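You operate a simulated robot arm through the tools that you are given. There is no shell and no other tool.

Carry out the task below with a simulated two-armed robot. There is one attempt and no reset: what you move stays moved.

JOB
Swap sensor and hose between the low tanks and pump 300 ml.
Fine: blue hose onto the steel post first; sensor to the teal tank, hose to the clear one; pump into the jug, then jug onto the long drip tray; spill nothing. Set down upright: teal-handled jug.
Where things are to end (x, y in the base frame): teal-handled jug within 6 cm of [59, 48].

Only the result counts: the job must be done as asked and must still hold three seconds after the hand-in. Knocking over, shifting, dropping, spilling or breaking anything else fails it.

ROBOT AND FRAMES
Two 7-joint arms with fingered hands on one trunk that stands fixed in place. Base frame: the origin is at the foot of the trunk, x ahead of it, y to its left, z up. Readings come in cm, degrees, newtons and seconds.
The left shoulder is at [7, 15.7, 146.4], the right one opposite. With the tool pointing down near the work surface each hand reaches from about 10 to 52 cm from the base axis, measured 20 degrees to its own side. Payload 5 kg a hand.
The TCP of each hand is the grasp point between the finger pads, 3.1 cm short of the fingertips. In the tool frame z runs along the fingers and y along their closing line. The gripper opens to 15.6 cm; its body begins 8.8 cm behind the TCP. The gripper is a hand of 4 fingers: y runs from the thumb to the fingers, the wrist lies at [0, 0, -24.9] in the tool frame, and closing takes about 1.5 s.
Orientation is that of the tool frame in the base frame, as a unit quaternion [x, y, z, w]. With the fingers straight down and closing along the base's y, the tool's x points along the base's -x, its y along +y and its z along -z.

CONTROLS
- The arms move only by the tool apply_moves. It takes "left_commands", "right_commands" or both (then of equal length, played together; a hand with none holds still); each is a list that holds one entry, the list of rows, each a list of 6 numbers: the shift along the base's x, y, z in cm, then the turn, a rotation vector about the base's x, y, z in degrees. In form: [[[tx, ty, tz, wx, wy, wz], ...]]. A call has 1 to 20 rows; each row is the pose to reach, as a shift and turn from the pose commanded when the call began. "left_grip" and "right_grip" are, for a hand that has rows, the gripper command, from -1 (fully open) to 1 (shut), values between in proportion, set as the call begins (left out, the last holds). Each row takes 0.2 s and may step no farther than 5 cm and 8.6 degrees from the row before; otherwise, or with a gripper value out of range, the whole call is refused. A pose out of reach is approached as far as the arm can. The call stops where the force on the tool passes 40 N (or 10 N more than at its start, if that is more) or the arm is blocked; 0.2 s more then pass. The fingers move at their own pace (about 10.8 cm/s each) and stop on an object; they squeeze with about 25 N. The grip force told is the motor's: it shows also when the fingers shut on nothing. Time passes only in rows, and 0.2 s behind the last, so rows that repeat a pose let the fingers close. The reply holds the time, the measured pose of the TCP, the force on the tool along the base axes, the opening and the grip force, in the units named above and with some noise, with the torque about the TCP (base axes, N m) and any sound that the robot's microphone picked up, and new pictures: "views" is both (left out), scene, wrist or none (wrist: the cameras of the hands that moved).
- Cameras (640 x 400 px; columns grow to the right, rows downward): "scene" is now at [13.92, 0.67, 169.24]; the picture's right is [0.08, -1.00, 0.00], its down [-0.59, -0.05, -0.80] and it looks along [0.80, 0.06, -0.59] (base axes); focal length 291 px, centre (320, 200). "left" rides on the left gripper at [-7.2, 0.2, -11.1] in its tool frame; the picture's right is [-0.02, -1.00, 0.00], its down [0.84, -0.02, -0.54] and it looks along [0.54, -0.01, 0.84] (tool axes); focal length 234 px, centre (320, 200). "right" rides on the right gripper at [7.2, 0.2, -11.1] in its tool frame; the picture's right is [-0.02, 1.00, 0.00], its down [-0.84, -0.02, -0.55] and it looks along [-0.55, -0.01, 0.84] (tool axes); focal length 234 px, centre (320, 200). There is no depth. A picture from a camera that has moved, and an enlarged one, comes with that camera's place and axes in the base frame and with its lens.
- slide_trunk(by): slides the trunk up (or, below 0, down) by that many cm; the arms and the scene camera ride with it, the base frame stays. It gives what a move gives, with no picture.
- finger_targets(finger1, finger2, finger3, thumb_bend, hand): sets how far each is bent, from 0 (flat) to 100 (curled in); at 30 the hand is open as for a grip, at 70 the pads meet at the TCP. One left out holds its place. A second passes; each finger stops where it meets its share of the squeeze, and holds until it gets a number again. A gripper value or a shape takes the hand back. It gives what a move gives, with no picture; readings hold the bend of each and the force on the fingers (four entries, about 0 where the hand has none), thumb and palm.
- hand_shape(shape, hand): the hand has 4 fingers and takes this shape, open, in about a second: jaw (thumb against the fingers, like two jaws); tri (thumb and two fingers); tip (a fingertip pinch); poke (one finger out to press); point (the index stretched); flat (the hand flat); cup (the hand cupped); fist (a fist). The gripper value then closes the fingers along that shape, each until it touches; the sizes above hold for jaw. It gives what a move gives, with no picture.
- turn_head(pan, tilt): turns the head with the scene camera to pan (to the left, within 86 degrees either way) and tilt (down, from -29 to 69), counted from straight ahead of the robot. It gives what a move gives, and a new picture of the scene camera.
- inspect(camera, box): a new picture of the part [left, top, right, bottom] of that camera's present view, enlarged. It takes no simulated time.
- finish_job(): hands the job in; it is judged then, once.

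Places have to be worked out from the pictures, the camera data and where the tool is seen. Open the grippers and draw the arms clear of the work before you hand the job in, unless the task says otherwise.

The tools are called after "Emit:" by a JSON object that holds its "method" and its "body". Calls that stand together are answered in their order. apply_moves: Moves the arms, as the interface text tells. Its arguments: {"type":"object","properties":{"left_commands":{"type":"array","items":{"type":"array","items":{"type":"array","items":{"type":"number"}}}},"left_grip":{"type":"number"},"right_commands":{"type":"array","items":{"type":"array","items":{"type":"array","items":{"type":"number"}}}},"right_grip":{"type":"number"},"views":{"type":"string","enum":["both","scene","wrist","none"]}},"required":[]} The other tools are called the same way: slide_trunk (by) moves the trunk up or down; hand_shape (shape, hand) gives the hand a shape; finger_targets (finger1, finger2, finger3, thumb_bend, hand) moves the fingers one by one; turn_head (pan, tilt) turns the head that bears the scene camera; inspect (camera, box) takes an enlarged picture of a part of a camera's view; finish_job () hands the job in.

At the start:

```text
clock: 0.0
left_eef_pos: [52.34, 25.47, 151.43]
left_ee_rot: [0.0, 1.0, 0.0, 0.001]
left_wrist_force: [0.2, 0.3, 0.8]
left_moment: [0.02, 0.02, -0.01]
left_gripper_width: 15.6
left_grasp_force: 0.0
left_shape: jaw
left_bend: [30.0, 30.0, 30.0, 30.0]
left_finger forces: [0.1, 0.0, 0.0, 0.1, 0.1, 0.1]
right_eef_pos: [49.71, -19.79, 146.16]
right_ee_rot: [0.0, 1.0, 0.001, 0.0]
right_wrist_force: [-0.3, -0.4, -0.2]
right_moment: [0.03, 0.02, -0.01]
right_gripper_width: 15.58
right_grasp_force: 0.0
right_shape: jaw
right_bend: [30.0, 30.0, 30.0, 30.0]
right_finger forces: [0.1, 0.0, 0.1, 0.0, 0.0, 0.0]
trunk travel left (down, up): [-85.0, 9.0]
head pan, tilt (commanded): [4.4, 36.5]
```

scene: 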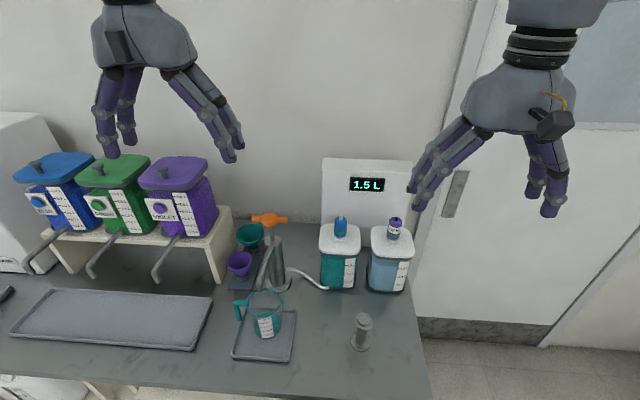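
right: 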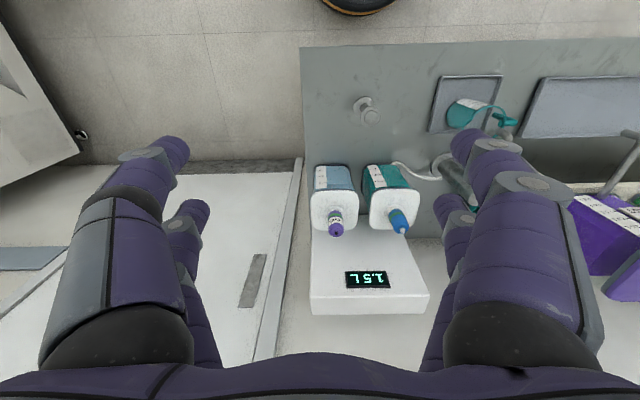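
left: 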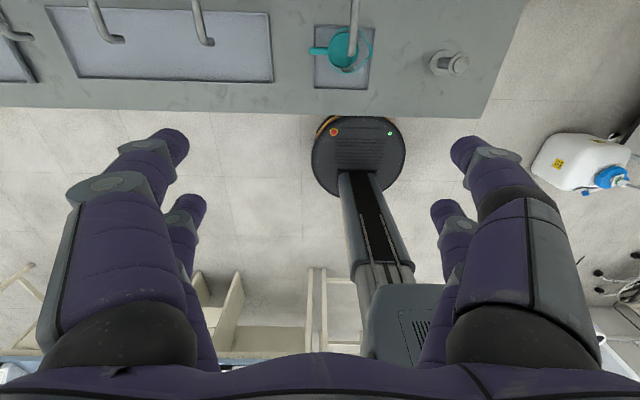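

I look closer at the scene first, to tell the tanks, plugs, pump and jug apart.

Emit:
{"method": "inspect", "body": {"camera": "scene", "box": [220, 200, 420, 370]}}

Emit:
{"method": "inspect", "body": {"camera": "scene", "box": [300, 150, 430, 300]}}

Emit:
{"method": "inspect", "body": {"camera": "scene", "box": [0, 140, 240, 360]}}

Emit:
{"method": "inspect", "body": {"camera": "right", "box": [280, 60, 540, 330]}}

```text
2.35 times, centred on (320, 285) of scene
camera zoom: at [13.92, 0.67, 169.24], right [0.08, -1.0, 0.0], down [-0.59, -0.05, -0.8], along [0.8, 0.06, -0.59], focal length 685 px, centre (320, 0)
```

zoom: 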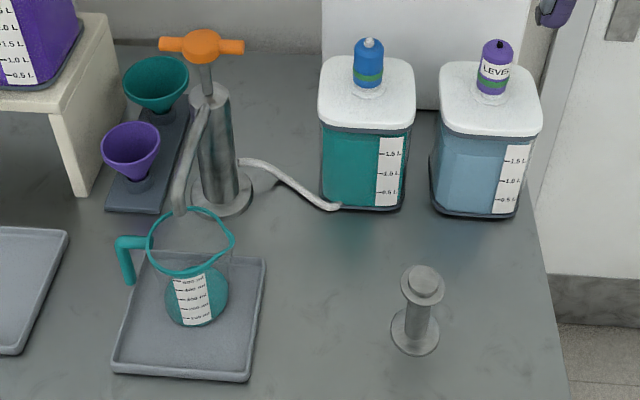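

```text
2.67 times, centred on (365, 225) of scene
camera zoom: at [13.92, 0.67, 169.24], right [0.08, -1.0, 0.0], down [-0.59, -0.05, -0.8], along [0.8, 0.06, -0.59], focal length 776 px, centre (200, 133)
```

zoom: 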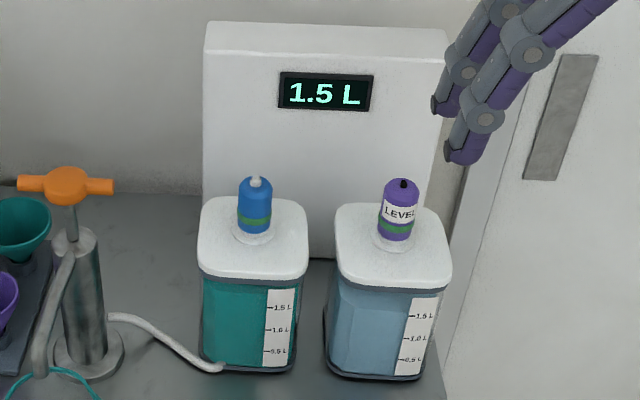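

```text
1.82 times, centred on (120, 250) of scene
camera zoom: at [13.92, 0.67, 169.24], right [0.08, -1.0, 0.0], down [-0.59, -0.05, -0.8], along [0.8, 0.06, -0.59], focal length 529 px, centre (684, 109)
```

zoom: 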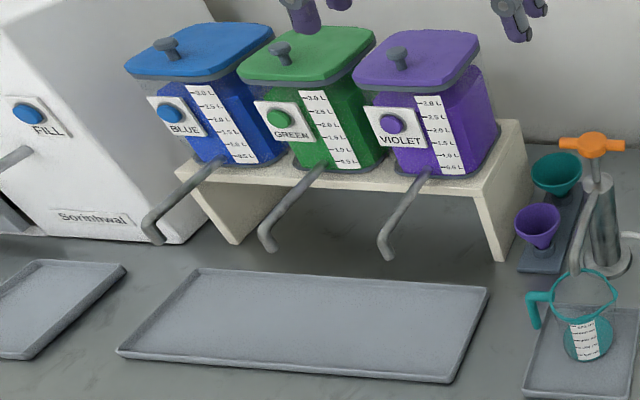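

```text
1.48 times, centred on (410, 195) of right
camera zoom: at [42.62, -19.52, 157.26], right [0.03, 1.0, 0.0], down [0.84, -0.02, 0.55], along [0.55, -0.01, -0.84], focal length 347 px, centre (187, 207)
```

zoom: 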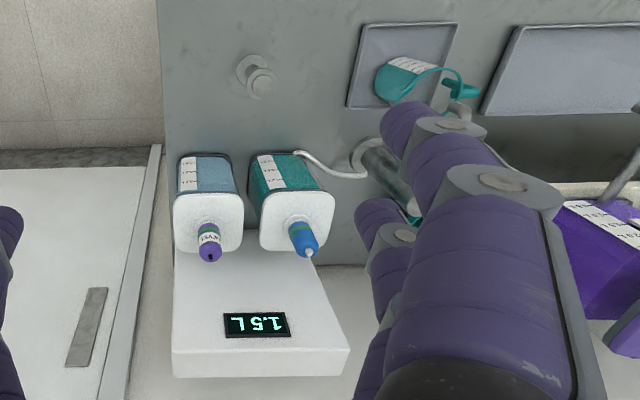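

Table seems to lie near z=85, post near [57,-8], tanks near x=82, so the hands must point forward to reach. I start by pitching the right hand forward high above the table, well clear of everything.

Emit:
{"method": "apply_moves", "body": {"right_commands": [[[1, 0, 0, 0, -8, 0], [2, 0, 0, 0, -16, 0], [3, 0, 0, 0, -24, 0], [4, 0, 0, 0, -32, 0], [5, 0, 0, 0, -40, 0], [6, 0, 0, 0, -48, 0], [7, 0, 0, 0, -56, 0], [8, 0, 0, 0, -64, 0], [9, 0, 0, 0, -72, 0], [10, 0, 0, 0, -80, 0]]], "views": "both"}}

```text
clock: 2.4
left_eef_pos: [52.27, 25.05, 151.53]
left_ee_rot: [0.0, 1.0, 0.001, 0.0]
left_wrist_force: [0.7, -0.5, -0.9]
left_moment: [0.06, -0.03, 0.0]
left_gripper_width: 15.58
left_grasp_force: 0.0
left_shape: jaw
left_bend: [30.0, 30.0, 30.0, 30.0]
left_finger forces: [0.0, 0.0, 0.0, 0.0, 0.0, 0.1]
right_eef_pos: [59.44, -20.01, 152.14]
right_ee_rot: [0.002, 0.727, 0.0, 0.687]
right_wrist_force: [0.3, 1.0, 0.4]
right_moment: [0.01, 0.02, 0.04]
right_gripper_width: 15.61
right_grasp_force: 0.0
right_shape: jaw
right_bend: [30.0, 30.0, 30.0, 30.0]
right_finger forces: [0.0, 0.0, 0.0, 0.1, 0.1, 0.0]
right hand out of reach, approached as far as the arm can: row 8
trunk travel left (down, up): [-85.0, 9.0]
head pan, tilt (commanded): [4.4, 36.5]
stopped in row 10 (right hand): the arm was blocked; the commanded pose is now the measured one
camera scene: at [13.91, 0.28, 169.25], right [0.07, -1.0, 0.0], down [-0.59, -0.04, -0.8], along [0.8, 0.06, -0.59], focal length 291 px, centre (320, 200)
camera right: at [48.05, -19.8, 145.62], right [0.0, 1.0, 0.03], down [-0.5, -0.02, 0.87], along [0.87, -0.02, 0.5], focal length 234 px, centre (320, 200)
```

scene: 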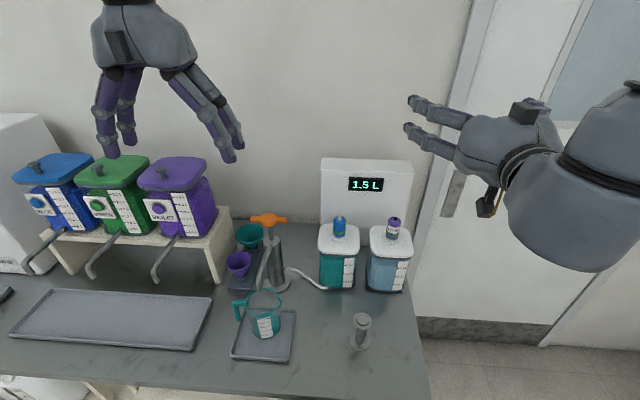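
right: 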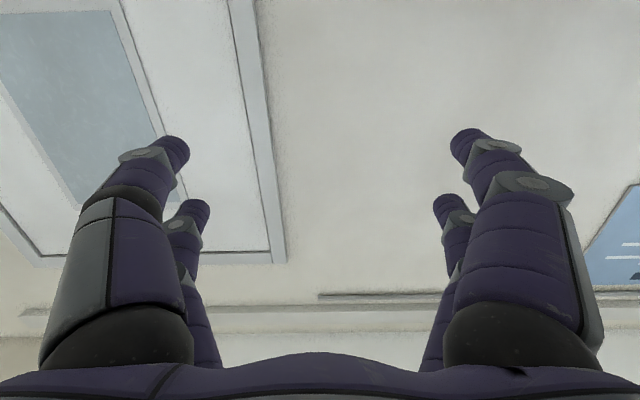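

The right hand now points forward but palm-up, and it met a limit. I roll it about its own axis toward palm-down (camera above), extending a little, to see if that is reachable.

Emit:
{"method": "apply_moves", "body": {"right_commands": [[[1, 0, 0, -8, 0, 0], [2, 0, 0, -16, 0, 0], [3, 0, 0, -24, 0, 0], [4, 0, 0, -32, 0, 0], [4, 0, 0, -40, 0, 0], [4, 0, 0, -48, 0, 0], [4, 0, 0, -56, 0, 0], [4, 0, 0, -64, 0, 0], [4, 0, 0, -72, 0, 0], [4, 0, 0, -80, 0, 0], [4, 0, 0, -88, 0, 0]]], "views": "scene"}}

```text
clock: 4.8
left_eef_pos: [52.25, 25.47, 151.3]
left_ee_rot: [-0.001, 1.0, -0.001, 0.0]
left_wrist_force: [0.9, 0.5, 0.1]
left_moment: [0.02, -0.01, -0.01]
left_gripper_width: 15.58
left_grasp_force: 0.0
left_shape: jaw
left_bend: [30.0, 30.0, 30.0, 30.0]
left_finger forces: [0.0, 0.0, 0.0, 0.1, 0.0, 0.0]
right_eef_pos: [63.4, -19.61, 152.11]
right_ee_rot: [-0.477, 0.523, -0.506, 0.493]
right_wrist_force: [0.2, 0.0, -0.1]
right_moment: [-0.01, 0.02, 0.0]
right_gripper_width: 15.6
right_grasp_force: 0.0
right_shape: jaw
right_bend: [30.0, 30.0, 30.0, 30.0]
right_finger forces: [0.0, 0.0, 0.1, 0.0, 0.0, 0.0]
trunk travel left (down, up): [-85.0, 9.0]
head pan, tilt (commanded): [4.4, 36.5]
camera scene: at [13.91, 0.7, 169.24], right [0.08, -1.0, 0.0], down [-0.59, -0.05, -0.8], along [0.8, 0.06, -0.59], focal length 291 px, centre (320, 200)
```

scene: 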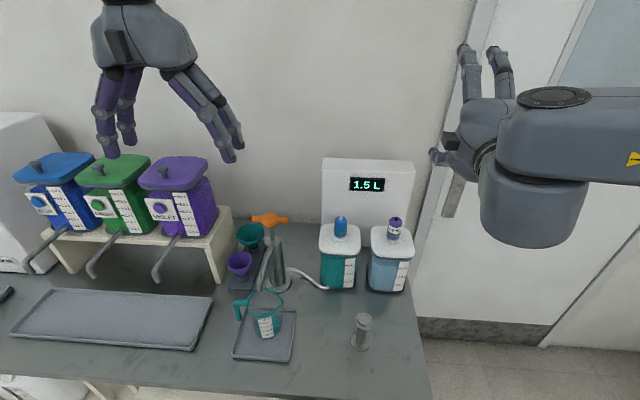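

Rolling works; I continue to fully palm-down so the wrist camera sits above the hand.

Emit:
{"method": "apply_moves", "body": {"right_commands": [[[0, 0, 0, -8, 0, 0], [0, 0, 0, -16, 0, 0], [0, 0, 0, -24, 0, 0], [0, 0, 0, -32, 0, 0], [0, 0, 0, -40, 0, 0], [0, 0, 0, -48, 0, 0], [0, 0, 0, -56, 0, 0], [0, 0, 0, -64, 0, 0], [0, 0, 0, -72, 0, 0], [0, 0, 0, -80, 0, 0], [0, 0, 0, -88, 0, 0], [0, 0, 0, -92, 0, 0]]], "views": "both"}}

```text
clock: 7.4
left_eef_pos: [52.29, 25.43, 151.31]
left_ee_rot: [0.0, 1.0, 0.001, 0.0]
left_wrist_force: [-0.2, -0.7, 0.2]
left_moment: [0.02, -0.04, 0.0]
left_gripper_width: 15.58
left_grasp_force: 0.0
left_shape: jaw
left_bend: [30.0, 30.0, 30.0, 30.0]
left_finger forces: [0.0, 0.0, 0.1, 0.0, 0.1, 0.0]
right_eef_pos: [63.47, -19.64, 152.01]
right_ee_rot: [0.686, 0.001, 0.728, 0.0]
right_wrist_force: [0.8, -0.6, -0.2]
right_moment: [-0.01, -0.02, 0.02]
right_gripper_width: 15.58
right_grasp_force: 0.0
right_shape: jaw
right_bend: [30.0, 30.0, 30.0, 30.0]
right_finger forces: [0.1, 0.0, 0.0, 0.1, 0.0, 0.1]
trunk travel left (down, up): [-85.0, 9.0]
head pan, tilt (commanded): [4.4, 36.5]
camera scene: at [13.91, 0.67, 169.24], right [0.08, -1.0, 0.0], down [-0.59, -0.05, -0.8], along [0.8, 0.06, -0.59], focal length 291 px, centre (320, 200)
camera right: at [52.03, -19.8, 158.71], right [0.0, -1.0, -0.02], down [-0.49, 0.02, -0.87], along [0.87, 0.01, -0.49], focal length 234 px, centre (320, 200)
```

scene: 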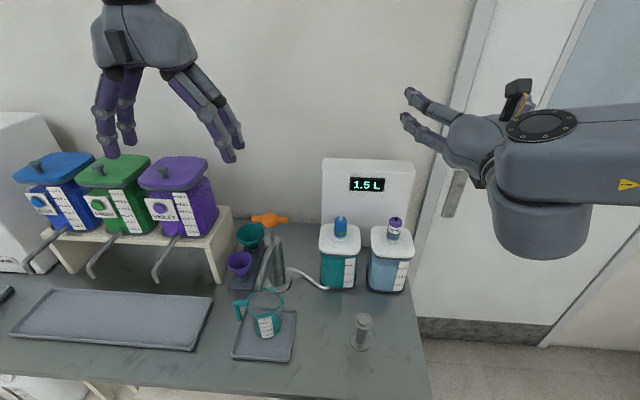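
right: 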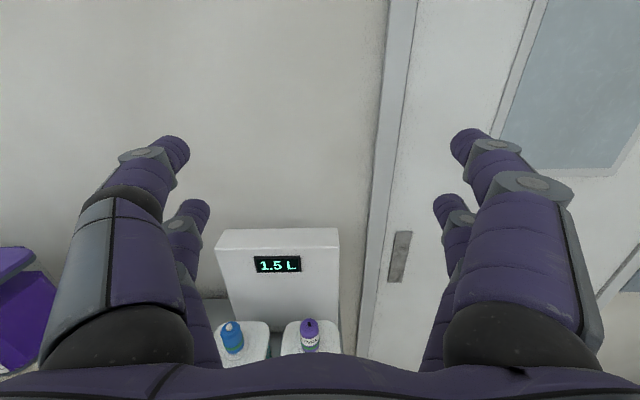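

Right hand is palm-down now. I pitch the left hand forward the same way (its camera ends above) before lowering the trunk.

Emit:
{"method": "apply_moves", "body": {"left_commands": [[[1, 0, 0, 0, -8, 0], [2, 0, 0, 0, -16, 0], [3, 0, 0, 0, -24, 0], [4, 0, 0, 0, -32, 0], [5, 0, 0, 0, -40, 0], [6, 0, 0, 0, -48, 0], [7, 0, 0, 0, -56, 0], [8, 0, 0, 0, -64, 0], [8, 0, 0, 0, -72, 0]]], "views": "both"}}

```text
clock: 9.4
left_eef_pos: [60.38, 25.45, 151.39]
left_ee_rot: [-0.001, 0.808, -0.001, 0.589]
left_wrist_force: [-0.2, 0.6, 0.6]
left_moment: [0.02, 0.01, -0.02]
left_gripper_width: 15.58
left_grasp_force: 0.1
left_shape: jaw
left_bend: [30.0, 30.0, 30.0, 30.0]
left_finger forces: [0.0, 0.0, 0.1, 0.0, 0.1, 0.0]
right_eef_pos: [63.46, -19.62, 152.08]
right_ee_rot: [0.686, 0.0, 0.728, 0.0]
right_wrist_force: [-0.5, 0.1, -0.6]
right_moment: [0.0, -0.01, 0.01]
right_gripper_width: 15.57
right_grasp_force: 0.0
right_shape: jaw
right_bend: [30.0, 30.0, 30.0, 30.0]
right_finger forces: [0.0, 0.0, 0.1, 0.0, 0.1, 0.0]
trunk travel left (down, up): [-85.0, 9.0]
head pan, tilt (commanded): [4.4, 36.5]
camera scene: at [13.88, 0.76, 169.24], right [0.08, -1.0, 0.0], down [-0.59, -0.05, -0.8], along [0.8, 0.06, -0.59], focal length 291 px, centre (320, 200)
camera left: at [51.93, 25.78, 161.52], right [0.01, -1.0, 0.03], down [-0.78, -0.02, -0.63], along [0.63, -0.02, -0.78], focal length 234 px, centre (320, 200)
```

scene: 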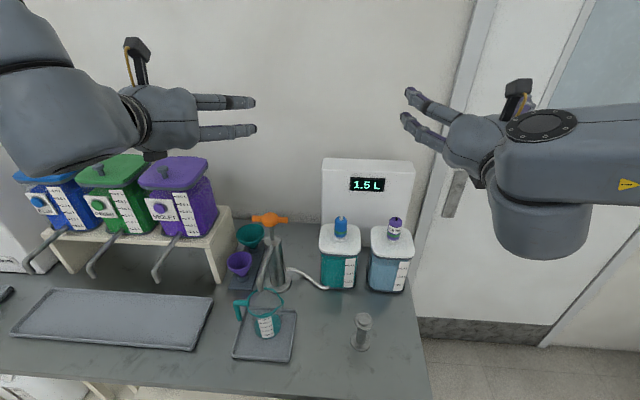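
left: 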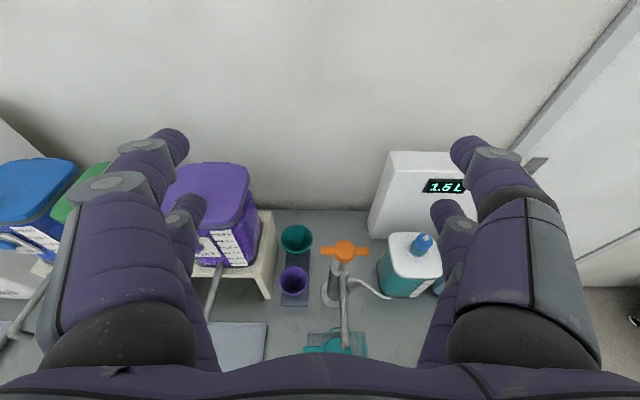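

Both hands are clear; I lower the trunk 20 cm to bring the shoulders near the working height.

Emit:
{"method": "slide_trunk", "body": {"by": -20}}

Emit:
{"method": "turn_head", "body": {"pan": -5, "tilt": 36}}

Emit:
{"method": "inspect", "body": {"camera": "right", "box": [160, 140, 480, 340]}}

Emit:
{"method": "inspect", "body": {"camera": "left", "box": [160, 140, 480, 340]}}

```text
clock: 11.6
left_eef_pos: [60.14, 25.48, 131.45]
left_ee_rot: [0.0, 0.809, 0.0, 0.588]
left_wrist_force: [-0.4, -0.4, 0.9]
left_moment: [0.02, 0.03, -0.01]
left_gripper_width: 15.6
left_grasp_force: 0.0
left_shape: jaw
left_bend: [30.0, 30.0, 30.0, 30.0]
left_finger forces: [0.0, 0.0, 0.0, 0.0, 0.0, 0.0]
right_eef_pos: [63.35, -19.68, 132.15]
right_ee_rot: [0.686, -0.001, 0.728, 0.0]
right_wrist_force: [0.1, -0.8, -0.5]
right_moment: [0.0, 0.01, 0.0]
right_gripper_width: 15.58
right_grasp_force: 0.1
right_shape: jaw
right_bend: [30.0, 30.0, 30.0, 30.0]
right_finger forces: [0.0, 0.1, 0.0, 0.1, 0.1, 0.0]
trunk travel left (down, up): [-65.0, 29.0]
head pan, tilt (commanded): [4.4, 36.5]
```

```text
clock: 12.3
left_eef_pos: [60.45, 25.43, 131.45]
left_ee_rot: [0.0, 0.809, -0.001, 0.588]
left_wrist_force: [-0.1, 0.4, -0.2]
left_moment: [0.0, 0.02, 0.0]
left_gripper_width: 15.61
left_grasp_force: 0.1
left_shape: jaw
left_bend: [30.0, 30.0, 30.0, 30.0]
left_finger forces: [0.1, 0.0, 0.0, 0.0, 0.0, 0.0]
right_eef_pos: [63.49, -19.7, 132.21]
right_ee_rot: [0.686, 0.0, 0.728, 0.0]
right_wrist_force: [0.1, -0.5, 0.9]
right_moment: [0.03, 0.01, 0.01]
right_gripper_width: 15.61
right_grasp_force: 0.1
right_shape: jaw
right_bend: [30.0, 30.0, 30.0, 30.0]
right_finger forces: [0.0, 0.0, 0.1, 0.0, 0.1, 0.0]
trunk travel left (down, up): [-65.0, 29.0]
head pan, tilt (commanded): [-5.0, 36.0]
camera scene: at [13.93, -0.76, 149.31], right [-0.09, -1.0, 0.0], down [-0.59, 0.05, -0.81], along [0.81, -0.07, -0.59], focal length 291 px, centre (320, 200)
```

scene: 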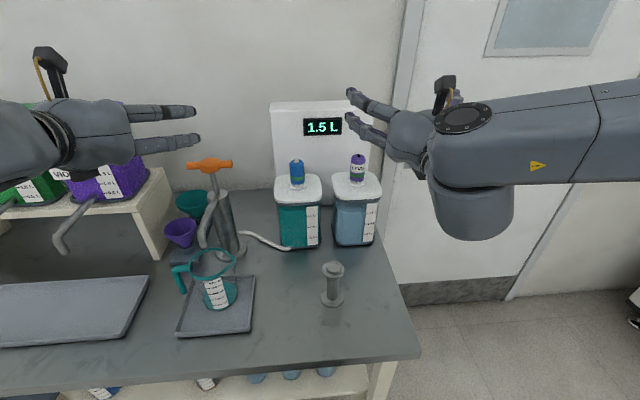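

```text
2.00 times, centred on (320, 240) of right
camera zoom: at [52.03, -19.84, 138.71], right [0.0, -1.0, -0.02], down [-0.49, 0.02, -0.87], along [0.87, 0.01, -0.49], focal length 468 px, centre (320, 120)
```

zoom: 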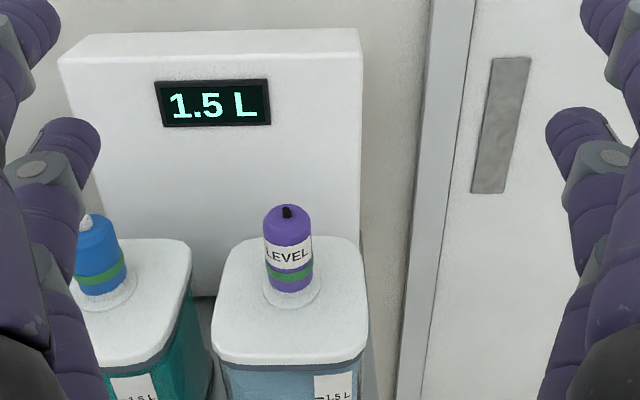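

```text
2.00 times, centred on (320, 240) of left
camera zoom: at [51.96, 25.7, 141.53], right [0.01, -1.0, 0.02], down [-0.78, -0.02, -0.63], along [0.63, -0.01, -0.78], focal length 468 px, centre (320, 120)
```

zoom: 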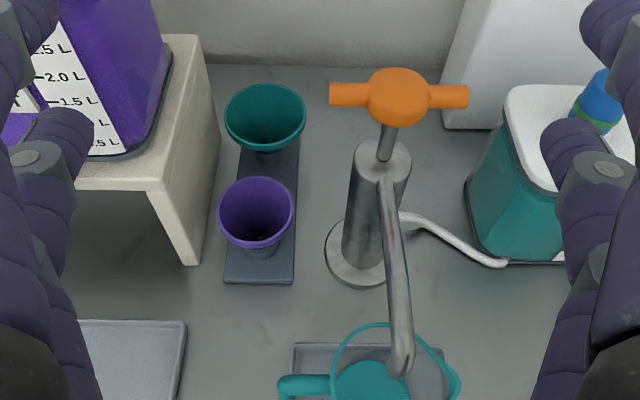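

I zoom the scene camera for precise pixel positions of the plugs, the post and the jug.

Emit:
{"method": "inspect", "body": {"camera": "scene", "box": [260, 90, 400, 260]}}

Emit:
{"method": "inspect", "body": {"camera": "scene", "box": [290, 240, 390, 320]}}

Emit:
{"method": "inspect", "body": {"camera": "scene", "box": [150, 140, 290, 350]}}

```text
2.35 times, centred on (330, 175) of scene
camera zoom: at [13.93, -0.76, 149.31], right [-0.09, -1.0, 0.0], down [-0.59, 0.05, -0.81], along [0.81, -0.07, -0.59], focal length 685 px, centre (296, 259)
```

zoom: 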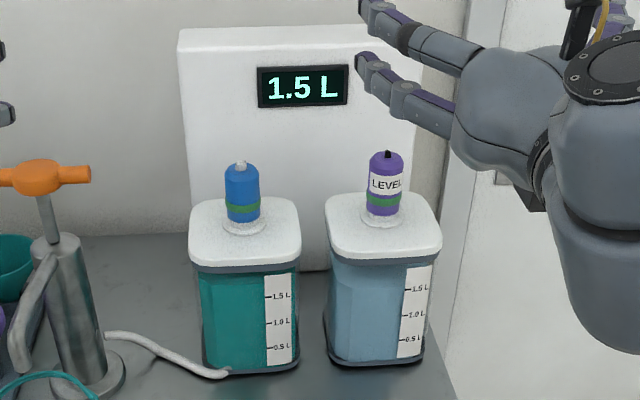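

```text
5.00 times, centred on (340, 280) of scene
camera zoom: at [13.93, -0.76, 149.31], right [-0.09, -1.0, 0.0], down [-0.59, 0.05, -0.81], along [0.81, -0.07, -0.59], focal length 1455 px, centre (220, -200)
```

zoom: 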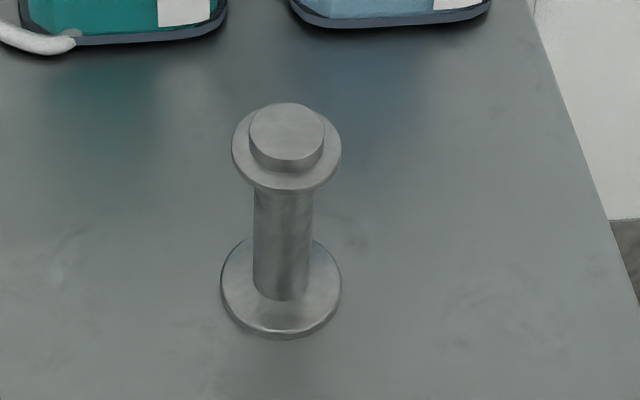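

```text
1.90 times, centred on (220, 245) of scene
camera zoom: at [13.93, -0.76, 149.31], right [-0.09, -1.0, 0.0], down [-0.59, 0.05, -0.81], along [0.81, -0.07, -0.59], focal length 554 px, centre (510, 114)
```

zoom: 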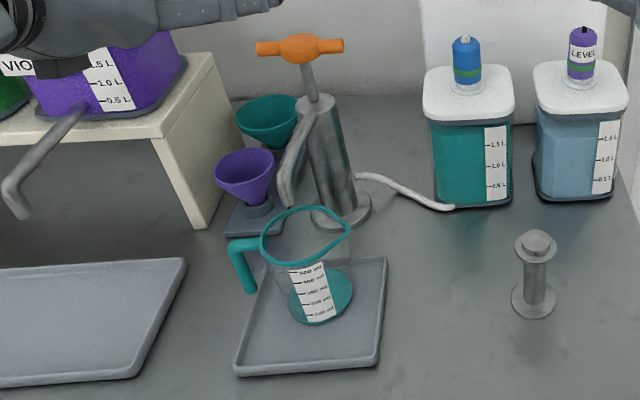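

The geometry agrees between views: plugs at about [81,-0.9] and [81,-16.7] with bodies z≈108–113.5, post at about [58.8,-7.8] with top z≈97.5, table z≈85. I move the right hand high in front of the blue plug, pitched ~20° down and half open, to check reach and view.

Emit:
{"method": "apply_moves", "body": {"right_commands": [[[1.3, 3.75, -1.4, 0, 4.8, 0], [2.6, 7.5, -2.8, 0, 9.6, 0], [3.9, 11.25, -4.2, 0, 14.4, 0], [5.2, 15, -5.6, 0, 19.2, 0], [6.5, 18.75, -7, 0, 24, 0], [6.5, 18.75, -7, 0, 24, 0]]], "right_grip": -0.1, "views": "both"}}

```text
clock: 13.7
left_eef_pos: [60.17, 25.41, 131.42]
left_ee_rot: [0.0, 0.809, -0.001, 0.588]
left_wrist_force: [-0.9, 0.9, 0.0]
left_moment: [-0.01, 0.0, -0.02]
left_gripper_width: 15.62
left_grasp_force: 0.0
left_shape: jaw
left_bend: [30.0, 30.0, 30.0, 30.0]
left_finger forces: [0.0, 0.0, 0.1, 0.0, 0.1, 0.0]
right_eef_pos: [70.01, -1.12, 124.99]
right_ee_rot: [0.822, 0.0, 0.569, 0.0]
right_wrist_force: [0.5, -0.3, 0.3]
right_moment: [0.02, 0.01, -0.01]
right_gripper_width: 8.65
right_grasp_force: 0.0
right_shape: jaw
right_bend: [72.0, 72.0, 72.0, 70.0]
right_finger forces: [0.1, 0.0, 0.1, 0.0, 0.0, 0.0]
trunk travel left (down, up): [-65.0, 29.0]
head pan, tilt (commanded): [-5.0, 36.0]
camera scene: at [13.81, -0.79, 149.32], right [-0.09, -1.0, 0.0], down [-0.58, 0.05, -0.81], along [0.81, -0.07, -0.59], focal length 291 px, centre (320, 200)
camera right: at [62.27, -1.25, 135.76], right [-0.01, -1.0, -0.02], down [-0.81, 0.02, -0.59], along [0.59, 0.01, -0.81], focal length 234 px, centre (320, 200)
```

scene: 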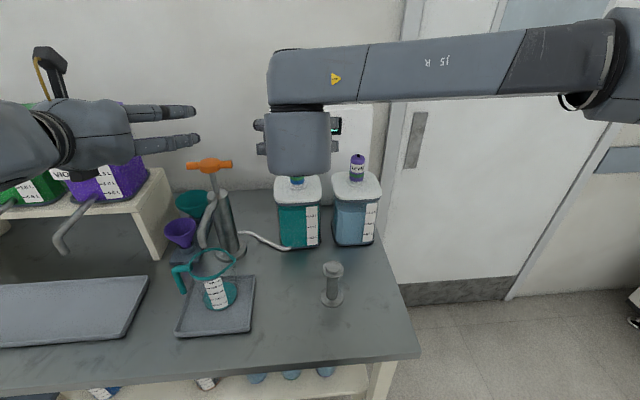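
right: 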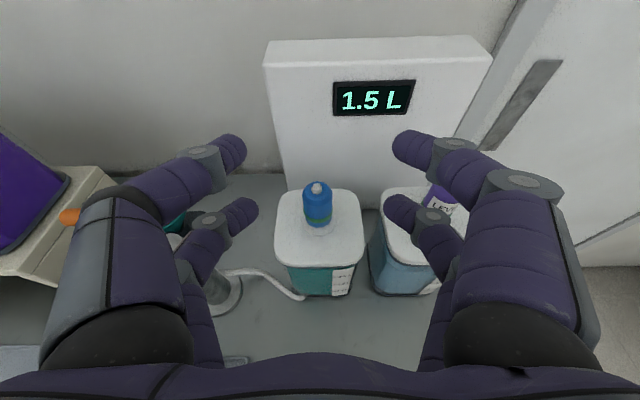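

Reach and view are good; the blue plug is centred at y≈-0.8. I descend in front of the tank to grasp height z≈111.3, x=70.

Emit:
{"method": "apply_moves", "body": {"right_commands": [[[0, 0.2, -4, 0, 0, 0], [0, 0.3, -8, 0, 0, 0], [0, 0.3, -12, 0, 0, 0], [0, 0.3, -13.7, 0, 0, 0], [0, 0.3, -13.7, 0, 0, 0]]], "right_grip": -0.1, "views": "both"}}

Emit:
{"method": "inspect", "body": {"camera": "right", "box": [220, 60, 420, 220]}}

```text
clock: 14.9
left_eef_pos: [60.25, 25.41, 131.42]
left_ee_rot: [0.0, 0.809, -0.001, 0.588]
left_wrist_force: [-0.2, -0.8, -0.1]
left_moment: [-0.01, 0.01, 0.01]
left_gripper_width: 15.63
left_grasp_force: 0.0
left_shape: jaw
left_bend: [30.0, 30.0, 30.0, 30.0]
left_finger forces: [0.0, 0.0, 0.0, 0.1, 0.1, 0.0]
right_eef_pos: [69.55, -2.32, 112.05]
right_ee_rot: [0.822, -0.001, 0.57, -0.001]
right_wrist_force: [-0.4, 0.6, -0.3]
right_moment: [-0.01, 0.01, -0.05]
right_gripper_width: 8.64
right_grasp_force: 0.0
right_shape: jaw
right_bend: [72.0, 72.0, 72.0, 70.0]
right_finger forces: [0.1, 0.0, 0.1, 0.0, 0.1, 0.0]
right hand out of reach, approached as far as the arm can: row 3, 4, 5
trunk travel left (down, up): [-65.0, 29.0]
head pan, tilt (commanded): [-5.0, 36.0]
camera scene: at [13.91, -0.75, 149.31], right [-0.09, -1.0, 0.0], down [-0.59, 0.05, -0.81], along [0.81, -0.07, -0.59], focal length 291 px, centre (320, 200)
camera right: at [61.8, -2.48, 122.76], right [-0.01, -1.0, -0.02], down [-0.81, 0.02, -0.59], along [0.59, 0.02, -0.81], focal length 234 px, centre (320, 200)
```

scene: 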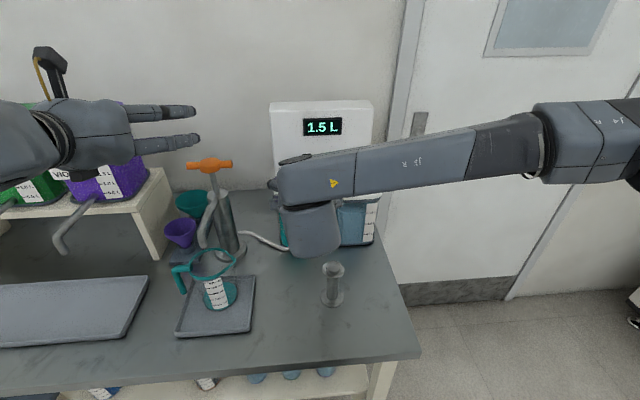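
right: 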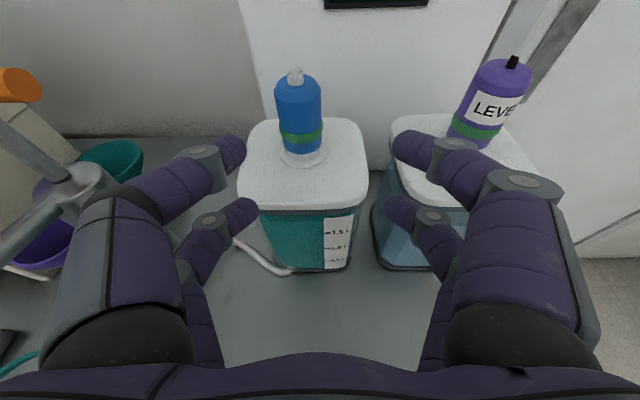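

```text
2.50 times, centred on (320, 140) of right
camera zoom: at [61.8, -2.48, 122.76], right [-0.01, -1.0, -0.02], down [-0.81, 0.02, -0.59], along [0.59, 0.02, -0.81], focal length 585 px, centre (320, 350)
```

zoom: 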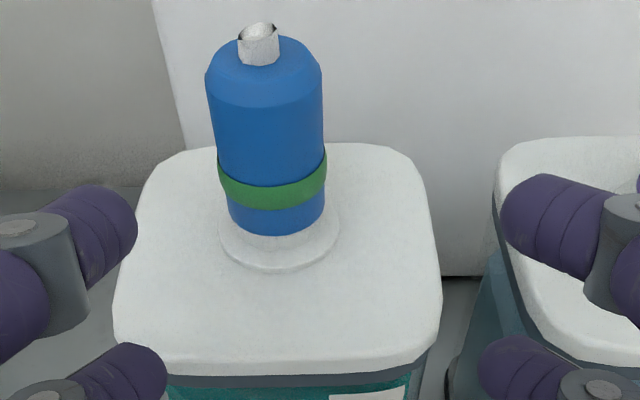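

The right arm runs out of reach low relative to its shoulder, so the trunk should go lower. I first raise both hands relative to the trunk (left also away from the spout), then slide the trunk down.

Emit:
{"method": "apply_moves", "body": {"right_commands": [[[0, 0.3, 4.5, 0, 0, 0], [0, 0.6, 9, 0, 0, 0], [0, 1, 13.5, 0, 0, 0], [0, 1.4, 18, 0, 0, 0], [0, 1.4, 22, 0, 0, 0]]], "left_commands": [[[-1, 1.6, 3, 0, 0, 0], [-2, 3.2, 6, 0, 0, 0], [-3, 4.8, 9, 0, 0, 0], [-4, 6.4, 12, 0, 0, 0], [-5, 8, 14, 0, 0, 0]]], "views": "none"}}

Emit:
{"method": "slide_trunk", "body": {"by": -20}}

Emit:
{"method": "turn_head", "body": {"pan": -3, "tilt": 28}}

```text
clock: 16.1
left_eef_pos: [54.89, 33.36, 145.63]
left_ee_rot: [0.0, 0.809, -0.001, 0.588]
left_wrist_force: [-0.7, 1.3, 0.6]
left_moment: [-0.02, -0.02, 0.04]
left_gripper_width: 15.61
left_grasp_force: 0.1
left_shape: jaw
left_bend: [30.0, 30.0, 30.0, 30.0]
left_finger forces: [0.1, 0.0, 0.0, 0.0, 0.0, 0.0]
right_eef_pos: [69.49, -0.62, 134.22]
right_ee_rot: [0.823, -0.001, 0.569, 0.0]
right_wrist_force: [0.1, 0.4, 0.5]
right_moment: [0.01, -0.04, 0.0]
right_gripper_width: 8.63
right_grasp_force: 0.1
right_shape: jaw
right_bend: [72.0, 72.0, 72.0, 70.0]
right_finger forces: [0.0, 0.0, 0.0, 0.0, 0.0, 0.0]
trunk travel left (down, up): [-65.0, 29.0]
head pan, tilt (commanded): [-5.0, 36.0]
```

```text
clock: 18.2
left_eef_pos: [55.13, 33.38, 125.5]
left_ee_rot: [-0.001, 0.809, 0.0, 0.588]
left_wrist_force: [0.1, -0.3, -0.4]
left_moment: [-0.05, 0.03, 0.01]
left_gripper_width: 15.57
left_grasp_force: 0.1
left_shape: jaw
left_bend: [30.0, 30.0, 30.0, 30.0]
left_finger forces: [0.0, 0.1, 0.0, 0.0, 0.0, 0.1]
right_eef_pos: [69.78, -0.68, 114.0]
right_ee_rot: [0.822, 0.0, 0.57, 0.0]
right_wrist_force: [0.2, -0.1, -0.4]
right_moment: [0.0, -0.01, -0.01]
right_gripper_width: 8.64
right_grasp_force: 0.0
right_shape: jaw
right_bend: [72.0, 72.0, 72.0, 70.0]
right_finger forces: [0.0, 0.1, 0.1, 0.1, 0.1, 0.0]
trunk travel left (down, up): [-45.0, 49.0]
head pan, tilt (commanded): [-5.0, 36.0]
```

```text
clock: 18.9
left_eef_pos: [55.14, 33.44, 125.56]
left_ee_rot: [0.0, 0.809, -0.001, 0.588]
left_wrist_force: [0.7, -0.9, 0.4]
left_moment: [-0.02, 0.0, -0.01]
left_gripper_width: 15.62
left_grasp_force: 0.1
left_shape: jaw
left_bend: [30.0, 30.0, 30.0, 30.0]
left_finger forces: [0.0, 0.0, 0.0, 0.0, 0.1, 0.2]
right_eef_pos: [69.67, -0.69, 114.05]
right_ee_rot: [0.822, -0.001, 0.569, 0.001]
right_wrist_force: [0.0, -0.6, -0.4]
right_moment: [0.05, 0.01, 0.01]
right_gripper_width: 8.64
right_grasp_force: 0.0
right_shape: jaw
right_bend: [72.0, 72.0, 72.0, 70.0]
right_finger forces: [0.0, 0.1, 0.0, 0.1, 0.1, 0.0]
trunk travel left (down, up): [-45.0, 49.0]
head pan, tilt (commanded): [-3.0, 28.0]
camera scene: at [14.32, -0.47, 130.55], right [-0.05, -1.0, 0.0], down [-0.47, 0.02, -0.88], along [0.88, -0.05, -0.47], focal length 291 px, centre (320, 200)
```

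scene: 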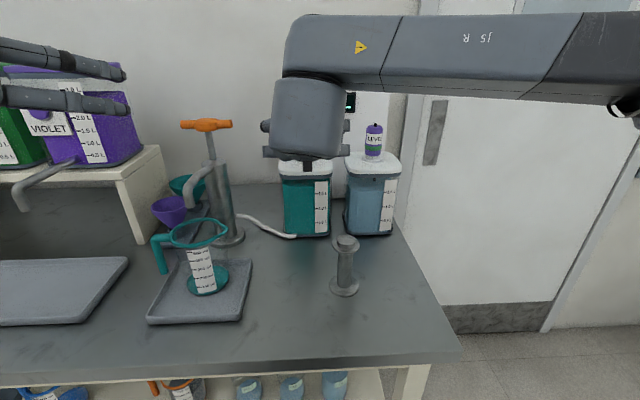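

The trunk is lower now and the hand sits at z=114 in front of the blue plug. I ease down to z≈111.3 and look again.

Emit:
{"method": "apply_moves", "body": {"right_commands": [[[0.5, 0, -1.5, 0, 0, 0], [1, 0, -2.7, 0, 0, 0], [1, 0, -2.7, 0, 0, 0]]], "right_grip": -0.2, "views": "wrist"}}

Emit:
{"method": "inspect", "body": {"camera": "right", "box": [220, 60, 420, 220]}}

```text
clock: 19.7
left_eef_pos: [55.05, 33.4, 125.41]
left_ee_rot: [0.0, 0.809, -0.001, 0.588]
left_wrist_force: [-0.4, 0.1, 0.4]
left_moment: [0.01, 0.02, 0.0]
left_gripper_width: 15.56
left_grasp_force: 0.1
left_shape: jaw
left_bend: [30.0, 30.0, 30.0, 30.0]
left_finger forces: [0.0, 0.0, 0.0, 0.1, 0.0, 0.1]
right_eef_pos: [70.63, -0.76, 111.52]
right_ee_rot: [0.822, -0.001, 0.569, 0.0]
right_wrist_force: [-0.1, -0.1, 0.6]
right_moment: [0.0, -0.02, 0.0]
right_gripper_width: 9.29
right_grasp_force: 0.0
right_shape: jaw
right_bend: [32.0, 32.0, 32.0, 70.0]
right_finger forces: [0.1, 0.0, 0.0, 0.1, 0.0, 0.0]
trunk travel left (down, up): [-45.0, 49.0]
head pan, tilt (commanded): [-3.0, 28.0]
camera right: at [62.89, -0.98, 122.23], right [-0.01, -1.0, -0.02], down [-0.81, 0.02, -0.59], along [0.59, 0.01, -0.81], focal length 234 px, centre (320, 200)
```

right: 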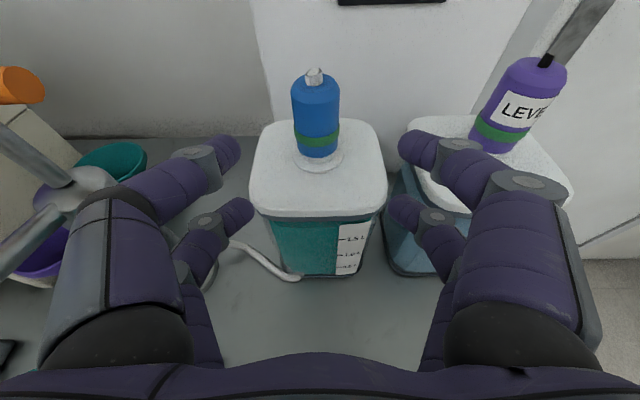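

```text
2.50 times, centred on (320, 140) of right
camera zoom: at [62.89, -0.98, 122.23], right [-0.01, -1.0, -0.02], down [-0.81, 0.02, -0.59], along [0.59, 0.01, -0.81], focal length 585 px, centre (320, 350)
```

zoom: 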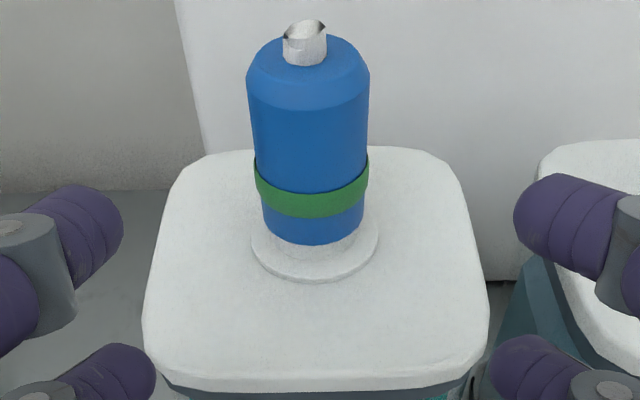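

The plug is centred between the fingers (needs about +0.2 cm in y). I advance to put it between the pads at x≈80, z≈111.

Emit:
{"method": "apply_moves", "body": {"right_commands": [[[3, 0.2, -0.2, 0, 0, 0], [6, 0.2, -0.4, 0, 0, 0], [8, 0.2, -0.4, 0, 0, 0], [9.4, 0.2, -0.4, 0, 0, 0], [9.4, 0.2, -0.4, 0, 0, 0]]], "views": "both"}}

Emit:
{"method": "inspect", "body": {"camera": "right", "box": [220, 60, 420, 260]}}

```text
clock: 20.9
left_eef_pos: [55.11, 33.5, 125.51]
left_ee_rot: [-0.001, 0.809, 0.0, 0.588]
left_wrist_force: [0.3, 0.0, -0.6]
left_moment: [0.0, -0.06, 0.03]
left_gripper_width: 15.59
left_grasp_force: 0.1
left_shape: jaw
left_bend: [30.0, 30.0, 30.0, 30.0]
left_finger forces: [0.0, 0.0, 0.0, 0.1, 0.0, 0.0]
right_eef_pos: [77.84, -2.01, 110.83]
right_ee_rot: [0.822, -0.001, 0.569, 0.0]
right_wrist_force: [0.1, 0.3, -0.2]
right_moment: [0.0, 0.0, 0.0]
right_gripper_width: 9.34
right_grasp_force: 0.0
right_shape: jaw
right_bend: [32.0, 32.0, 32.0, 70.0]
right_finger forces: [0.0, 0.0, 0.1, 0.0, 0.1, 0.1]
right hand out of reach, approached as far as the arm can: row 2, 3, 4, 5
trunk travel left (down, up): [-45.0, 49.0]
head pan, tilt (commanded): [-3.0, 28.0]
camera scene: at [14.29, -0.45, 130.56], right [-0.05, -1.0, 0.0], down [-0.47, 0.02, -0.88], along [0.88, -0.05, -0.47], focal length 291 px, centre (320, 200)
camera right: at [70.21, -2.15, 121.6], right [-0.01, -1.0, -0.02], down [-0.8, 0.02, -0.59], along [0.59, 0.01, -0.8], focal length 234 px, centre (320, 200)
```

scene: 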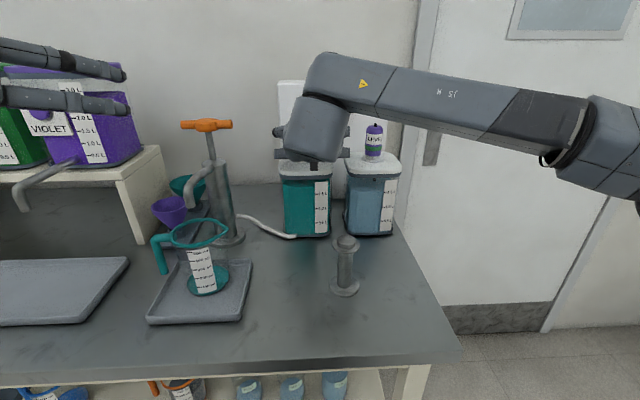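
right: 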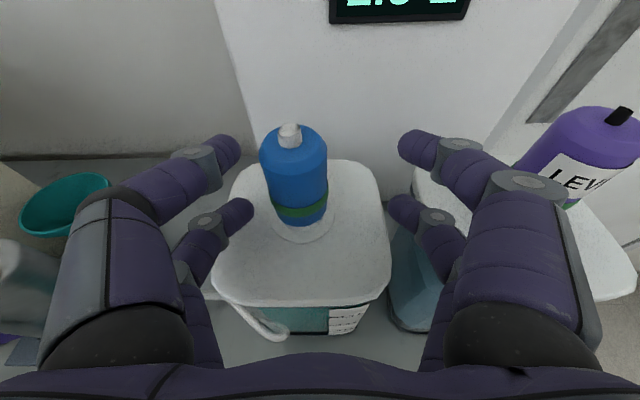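

```text
2.00 times, centred on (320, 160) of right
camera zoom: at [70.21, -2.15, 121.6], right [-0.01, -1.0, -0.02], down [-0.8, 0.02, -0.59], along [0.59, 0.01, -0.8], focal length 468 px, centre (320, 280)
```

zoom: 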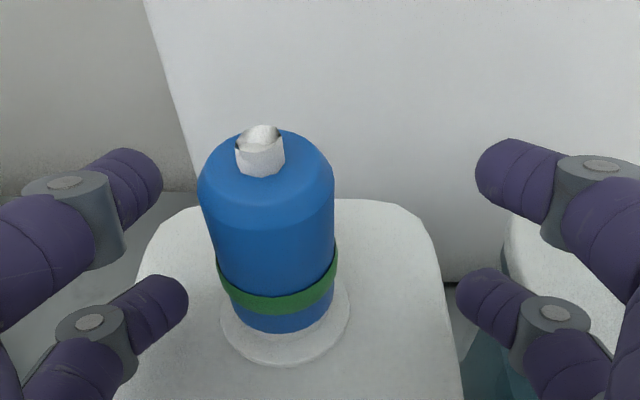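

The straight-ahead pose ran out of reach at x≈77.8. I back out and yaw the hand 24° to the left, which lets the forearm come from the right more naturally, then check.

Emit:
{"method": "apply_moves", "body": {"right_commands": [[[-3, -0.5, 0.3, 0, 0, 0], [-6, -2, 0.3, 0, 0, 8], [-7.3, -3, 0.3, 0, 0, 16], [-7.3, -3, 0.3, 0, 0, 24], [-7.3, -3, 0.3, 0, 0, 24]]], "views": "both"}}

```text
clock: 22.1
left_eef_pos: [55.12, 33.48, 125.37]
left_ee_rot: [-0.001, 0.809, -0.001, 0.587]
left_wrist_force: [0.5, 0.9, 0.5]
left_moment: [-0.03, 0.0, -0.02]
left_gripper_width: 15.58
left_grasp_force: 0.0
left_shape: jaw
left_bend: [30.0, 30.0, 30.0, 30.0]
left_finger forces: [0.0, 0.0, 0.0, 0.0, 0.1, 0.1]
right_eef_pos: [70.71, -4.84, 111.31]
right_ee_rot: [0.804, 0.171, 0.557, -0.119]
right_wrist_force: [-0.1, 0.3, 0.4]
right_moment: [0.0, -0.01, 0.01]
right_gripper_width: 9.35
right_grasp_force: 0.0
right_shape: jaw
right_bend: [32.0, 32.0, 32.0, 70.0]
right_finger forces: [0.0, 0.1, 0.0, 0.0, 0.0, 0.1]
trunk travel left (down, up): [-45.0, 49.0]
head pan, tilt (commanded): [-3.0, 28.0]
camera scene: at [14.33, -0.44, 130.55], right [-0.05, -1.0, 0.0], down [-0.47, 0.02, -0.88], along [0.88, -0.05, -0.47], focal length 291 px, centre (320, 200)
camera right: at [63.67, -8.18, 121.95], right [0.4, -0.92, -0.02], down [-0.74, -0.31, -0.59], along [0.54, 0.25, -0.8], focal length 234 px, centre (320, 200)
```

scene: 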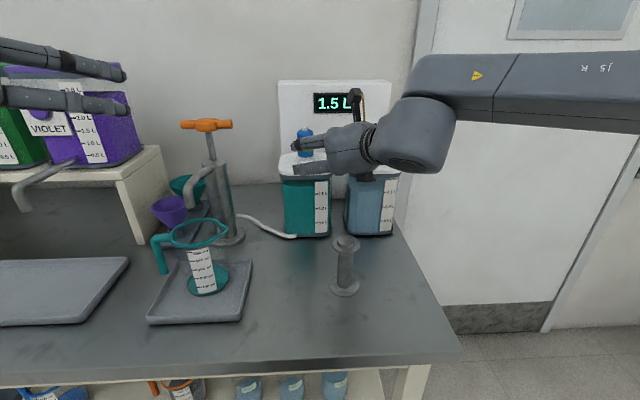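
right: 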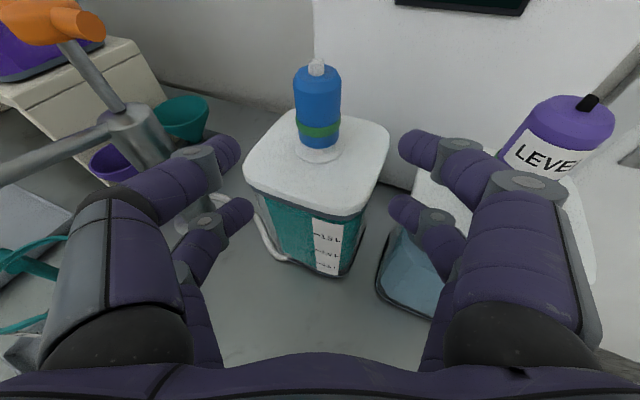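

The yawed pose is reached with the plug still centred ahead. I advance along the tool's heading to put the plug between the pads at [80,-0.6,111].

Emit:
{"method": "apply_moves", "body": {"right_commands": [[[3.1, 1.4, -0.1, 0, 0, 0], [6.2, 2.8, -0.2, 0, 0, 0], [9.3, 4.2, -0.2, 0, 0, 0], [9.3, 4.2, -0.2, 0, 0, 0]]], "views": "both"}}

Emit:
{"method": "inspect", "body": {"camera": "right", "box": [200, 60, 440, 260]}}

Emit:
{"method": "inspect", "body": {"camera": "scene", "box": [260, 70, 420, 250]}}

```text
clock: 23.1
left_eef_pos: [54.98, 33.37, 125.58]
left_ee_rot: [-0.001, 0.809, -0.001, 0.588]
left_wrist_force: [-0.3, 0.3, 0.1]
left_moment: [0.0, 0.01, -0.02]
left_gripper_width: 15.56
left_grasp_force: 0.1
left_shape: jaw
left_bend: [30.0, 30.0, 30.0, 30.0]
left_finger forces: [0.0, 0.0, 0.0, 0.0, 0.0, 0.0]
right_eef_pos: [79.76, -0.45, 111.18]
right_ee_rot: [0.804, 0.171, 0.557, -0.118]
right_wrist_force: [-0.6, -1.2, 0.4]
right_moment: [0.0, 0.01, -0.01]
right_gripper_width: 9.34
right_grasp_force: 0.0
right_shape: jaw
right_bend: [32.0, 32.0, 32.0, 70.0]
right_finger forces: [0.0, 0.1, 0.0, 0.0, 0.0, 0.0]
trunk travel left (down, up): [-45.0, 49.0]
head pan, tilt (commanded): [-3.0, 28.0]
camera scene: at [14.19, -0.45, 130.57], right [-0.05, -1.0, 0.0], down [-0.47, 0.02, -0.88], along [0.88, -0.05, -0.47], focal length 291 px, centre (320, 200)
camera right: at [72.75, -3.88, 121.89], right [0.4, -0.92, -0.02], down [-0.74, -0.31, -0.59], along [0.54, 0.25, -0.8], focal length 234 px, centre (320, 200)
```

scene: 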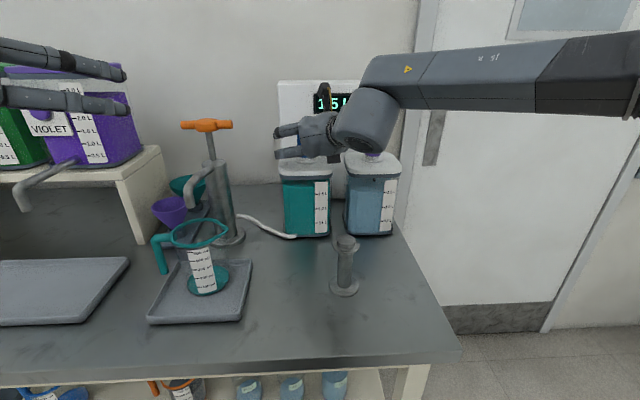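
right: 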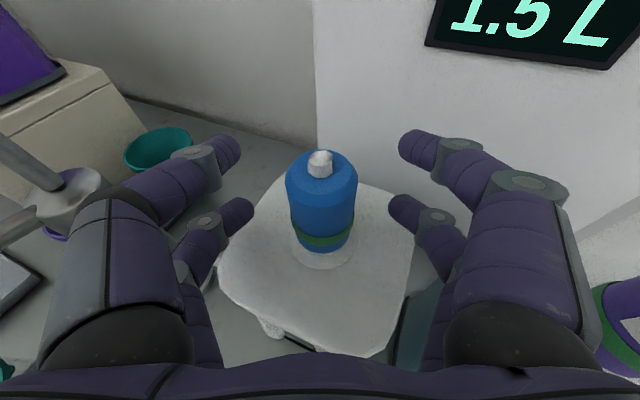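

```text
2.00 times, centred on (320, 160) of right
camera zoom: at [72.75, -3.88, 121.89], right [0.4, -0.92, -0.02], down [-0.74, -0.31, -0.59], along [0.54, 0.25, -0.8], focal length 468 px, centre (320, 280)
```

zoom: 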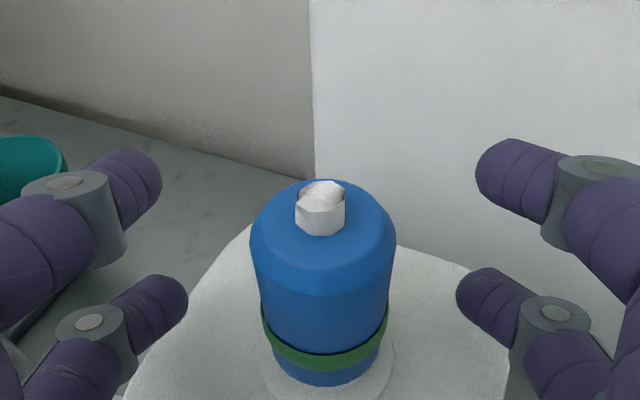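

```text
2.22 times, centred on (340, 160) of scene
camera zoom: at [14.19, -0.45, 130.57], right [-0.05, -1.0, 0.0], down [-0.47, 0.02, -0.88], along [0.88, -0.05, -0.47], focal length 647 px, centre (276, 289)
```

zoom: 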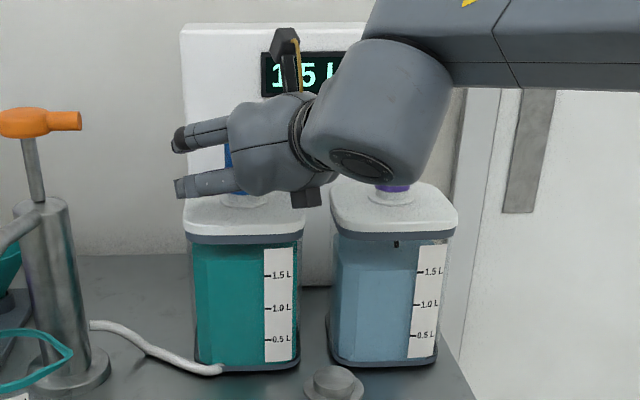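

Plug is centred at the TCP. I close the fingers on it and hold for two seconds.

Emit:
{"method": "apply_moves", "body": {"right_commands": [[[0, 0, 0, 0, 0, 0], [0, 0, 0, 0, 0, 0], [0, 0, 0, 0, 0, 0], [0, 0, 0, 0, 0, 0], [0, 0, 0, 0, 0, 0], [0, 0, 0, 0, 0, 0], [0, 0, 0, 0, 0, 0], [0, 0, 0, 0, 0, 0], [0, 0, 0, 0, 0, 0]]], "right_grip": 1, "views": "wrist"}}

```text
clock: 25.1
left_eef_pos: [55.23, 33.42, 125.42]
left_ee_rot: [0.0, 0.809, -0.001, 0.587]
left_wrist_force: [0.7, -0.2, -0.1]
left_moment: [-0.01, 0.03, -0.03]
left_gripper_width: 15.61
left_grasp_force: 0.0
left_shape: jaw
left_bend: [30.0, 30.0, 30.0, 30.0]
left_finger forces: [0.0, 0.1, 0.0, 0.0, 0.1, 0.0]
right_eef_pos: [79.92, -0.48, 111.09]
right_ee_rot: [0.805, 0.17, 0.557, -0.118]
right_wrist_force: [13.9, 5.2, 3.3]
right_moment: [0.09, 0.03, 0.58]
right_gripper_width: 1.66
right_grasp_force: 25.0
right_shape: jaw
right_bend: [73.0, 73.0, 73.0, 71.0]
right_finger forces: [22.6, 20.9, 21.2, 0.0, 20.4, 0.1]
trunk travel left (down, up): [-45.0, 49.0]
head pan, tilt (commanded): [-3.0, 28.0]
camera right: at [73.04, -3.82, 121.72], right [0.4, -0.92, -0.02], down [-0.74, -0.31, -0.59], along [0.54, 0.25, -0.81], focal length 234 px, centre (320, 200)
```

right: 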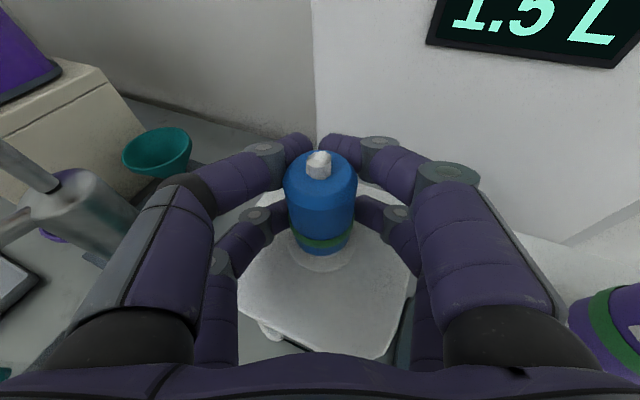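

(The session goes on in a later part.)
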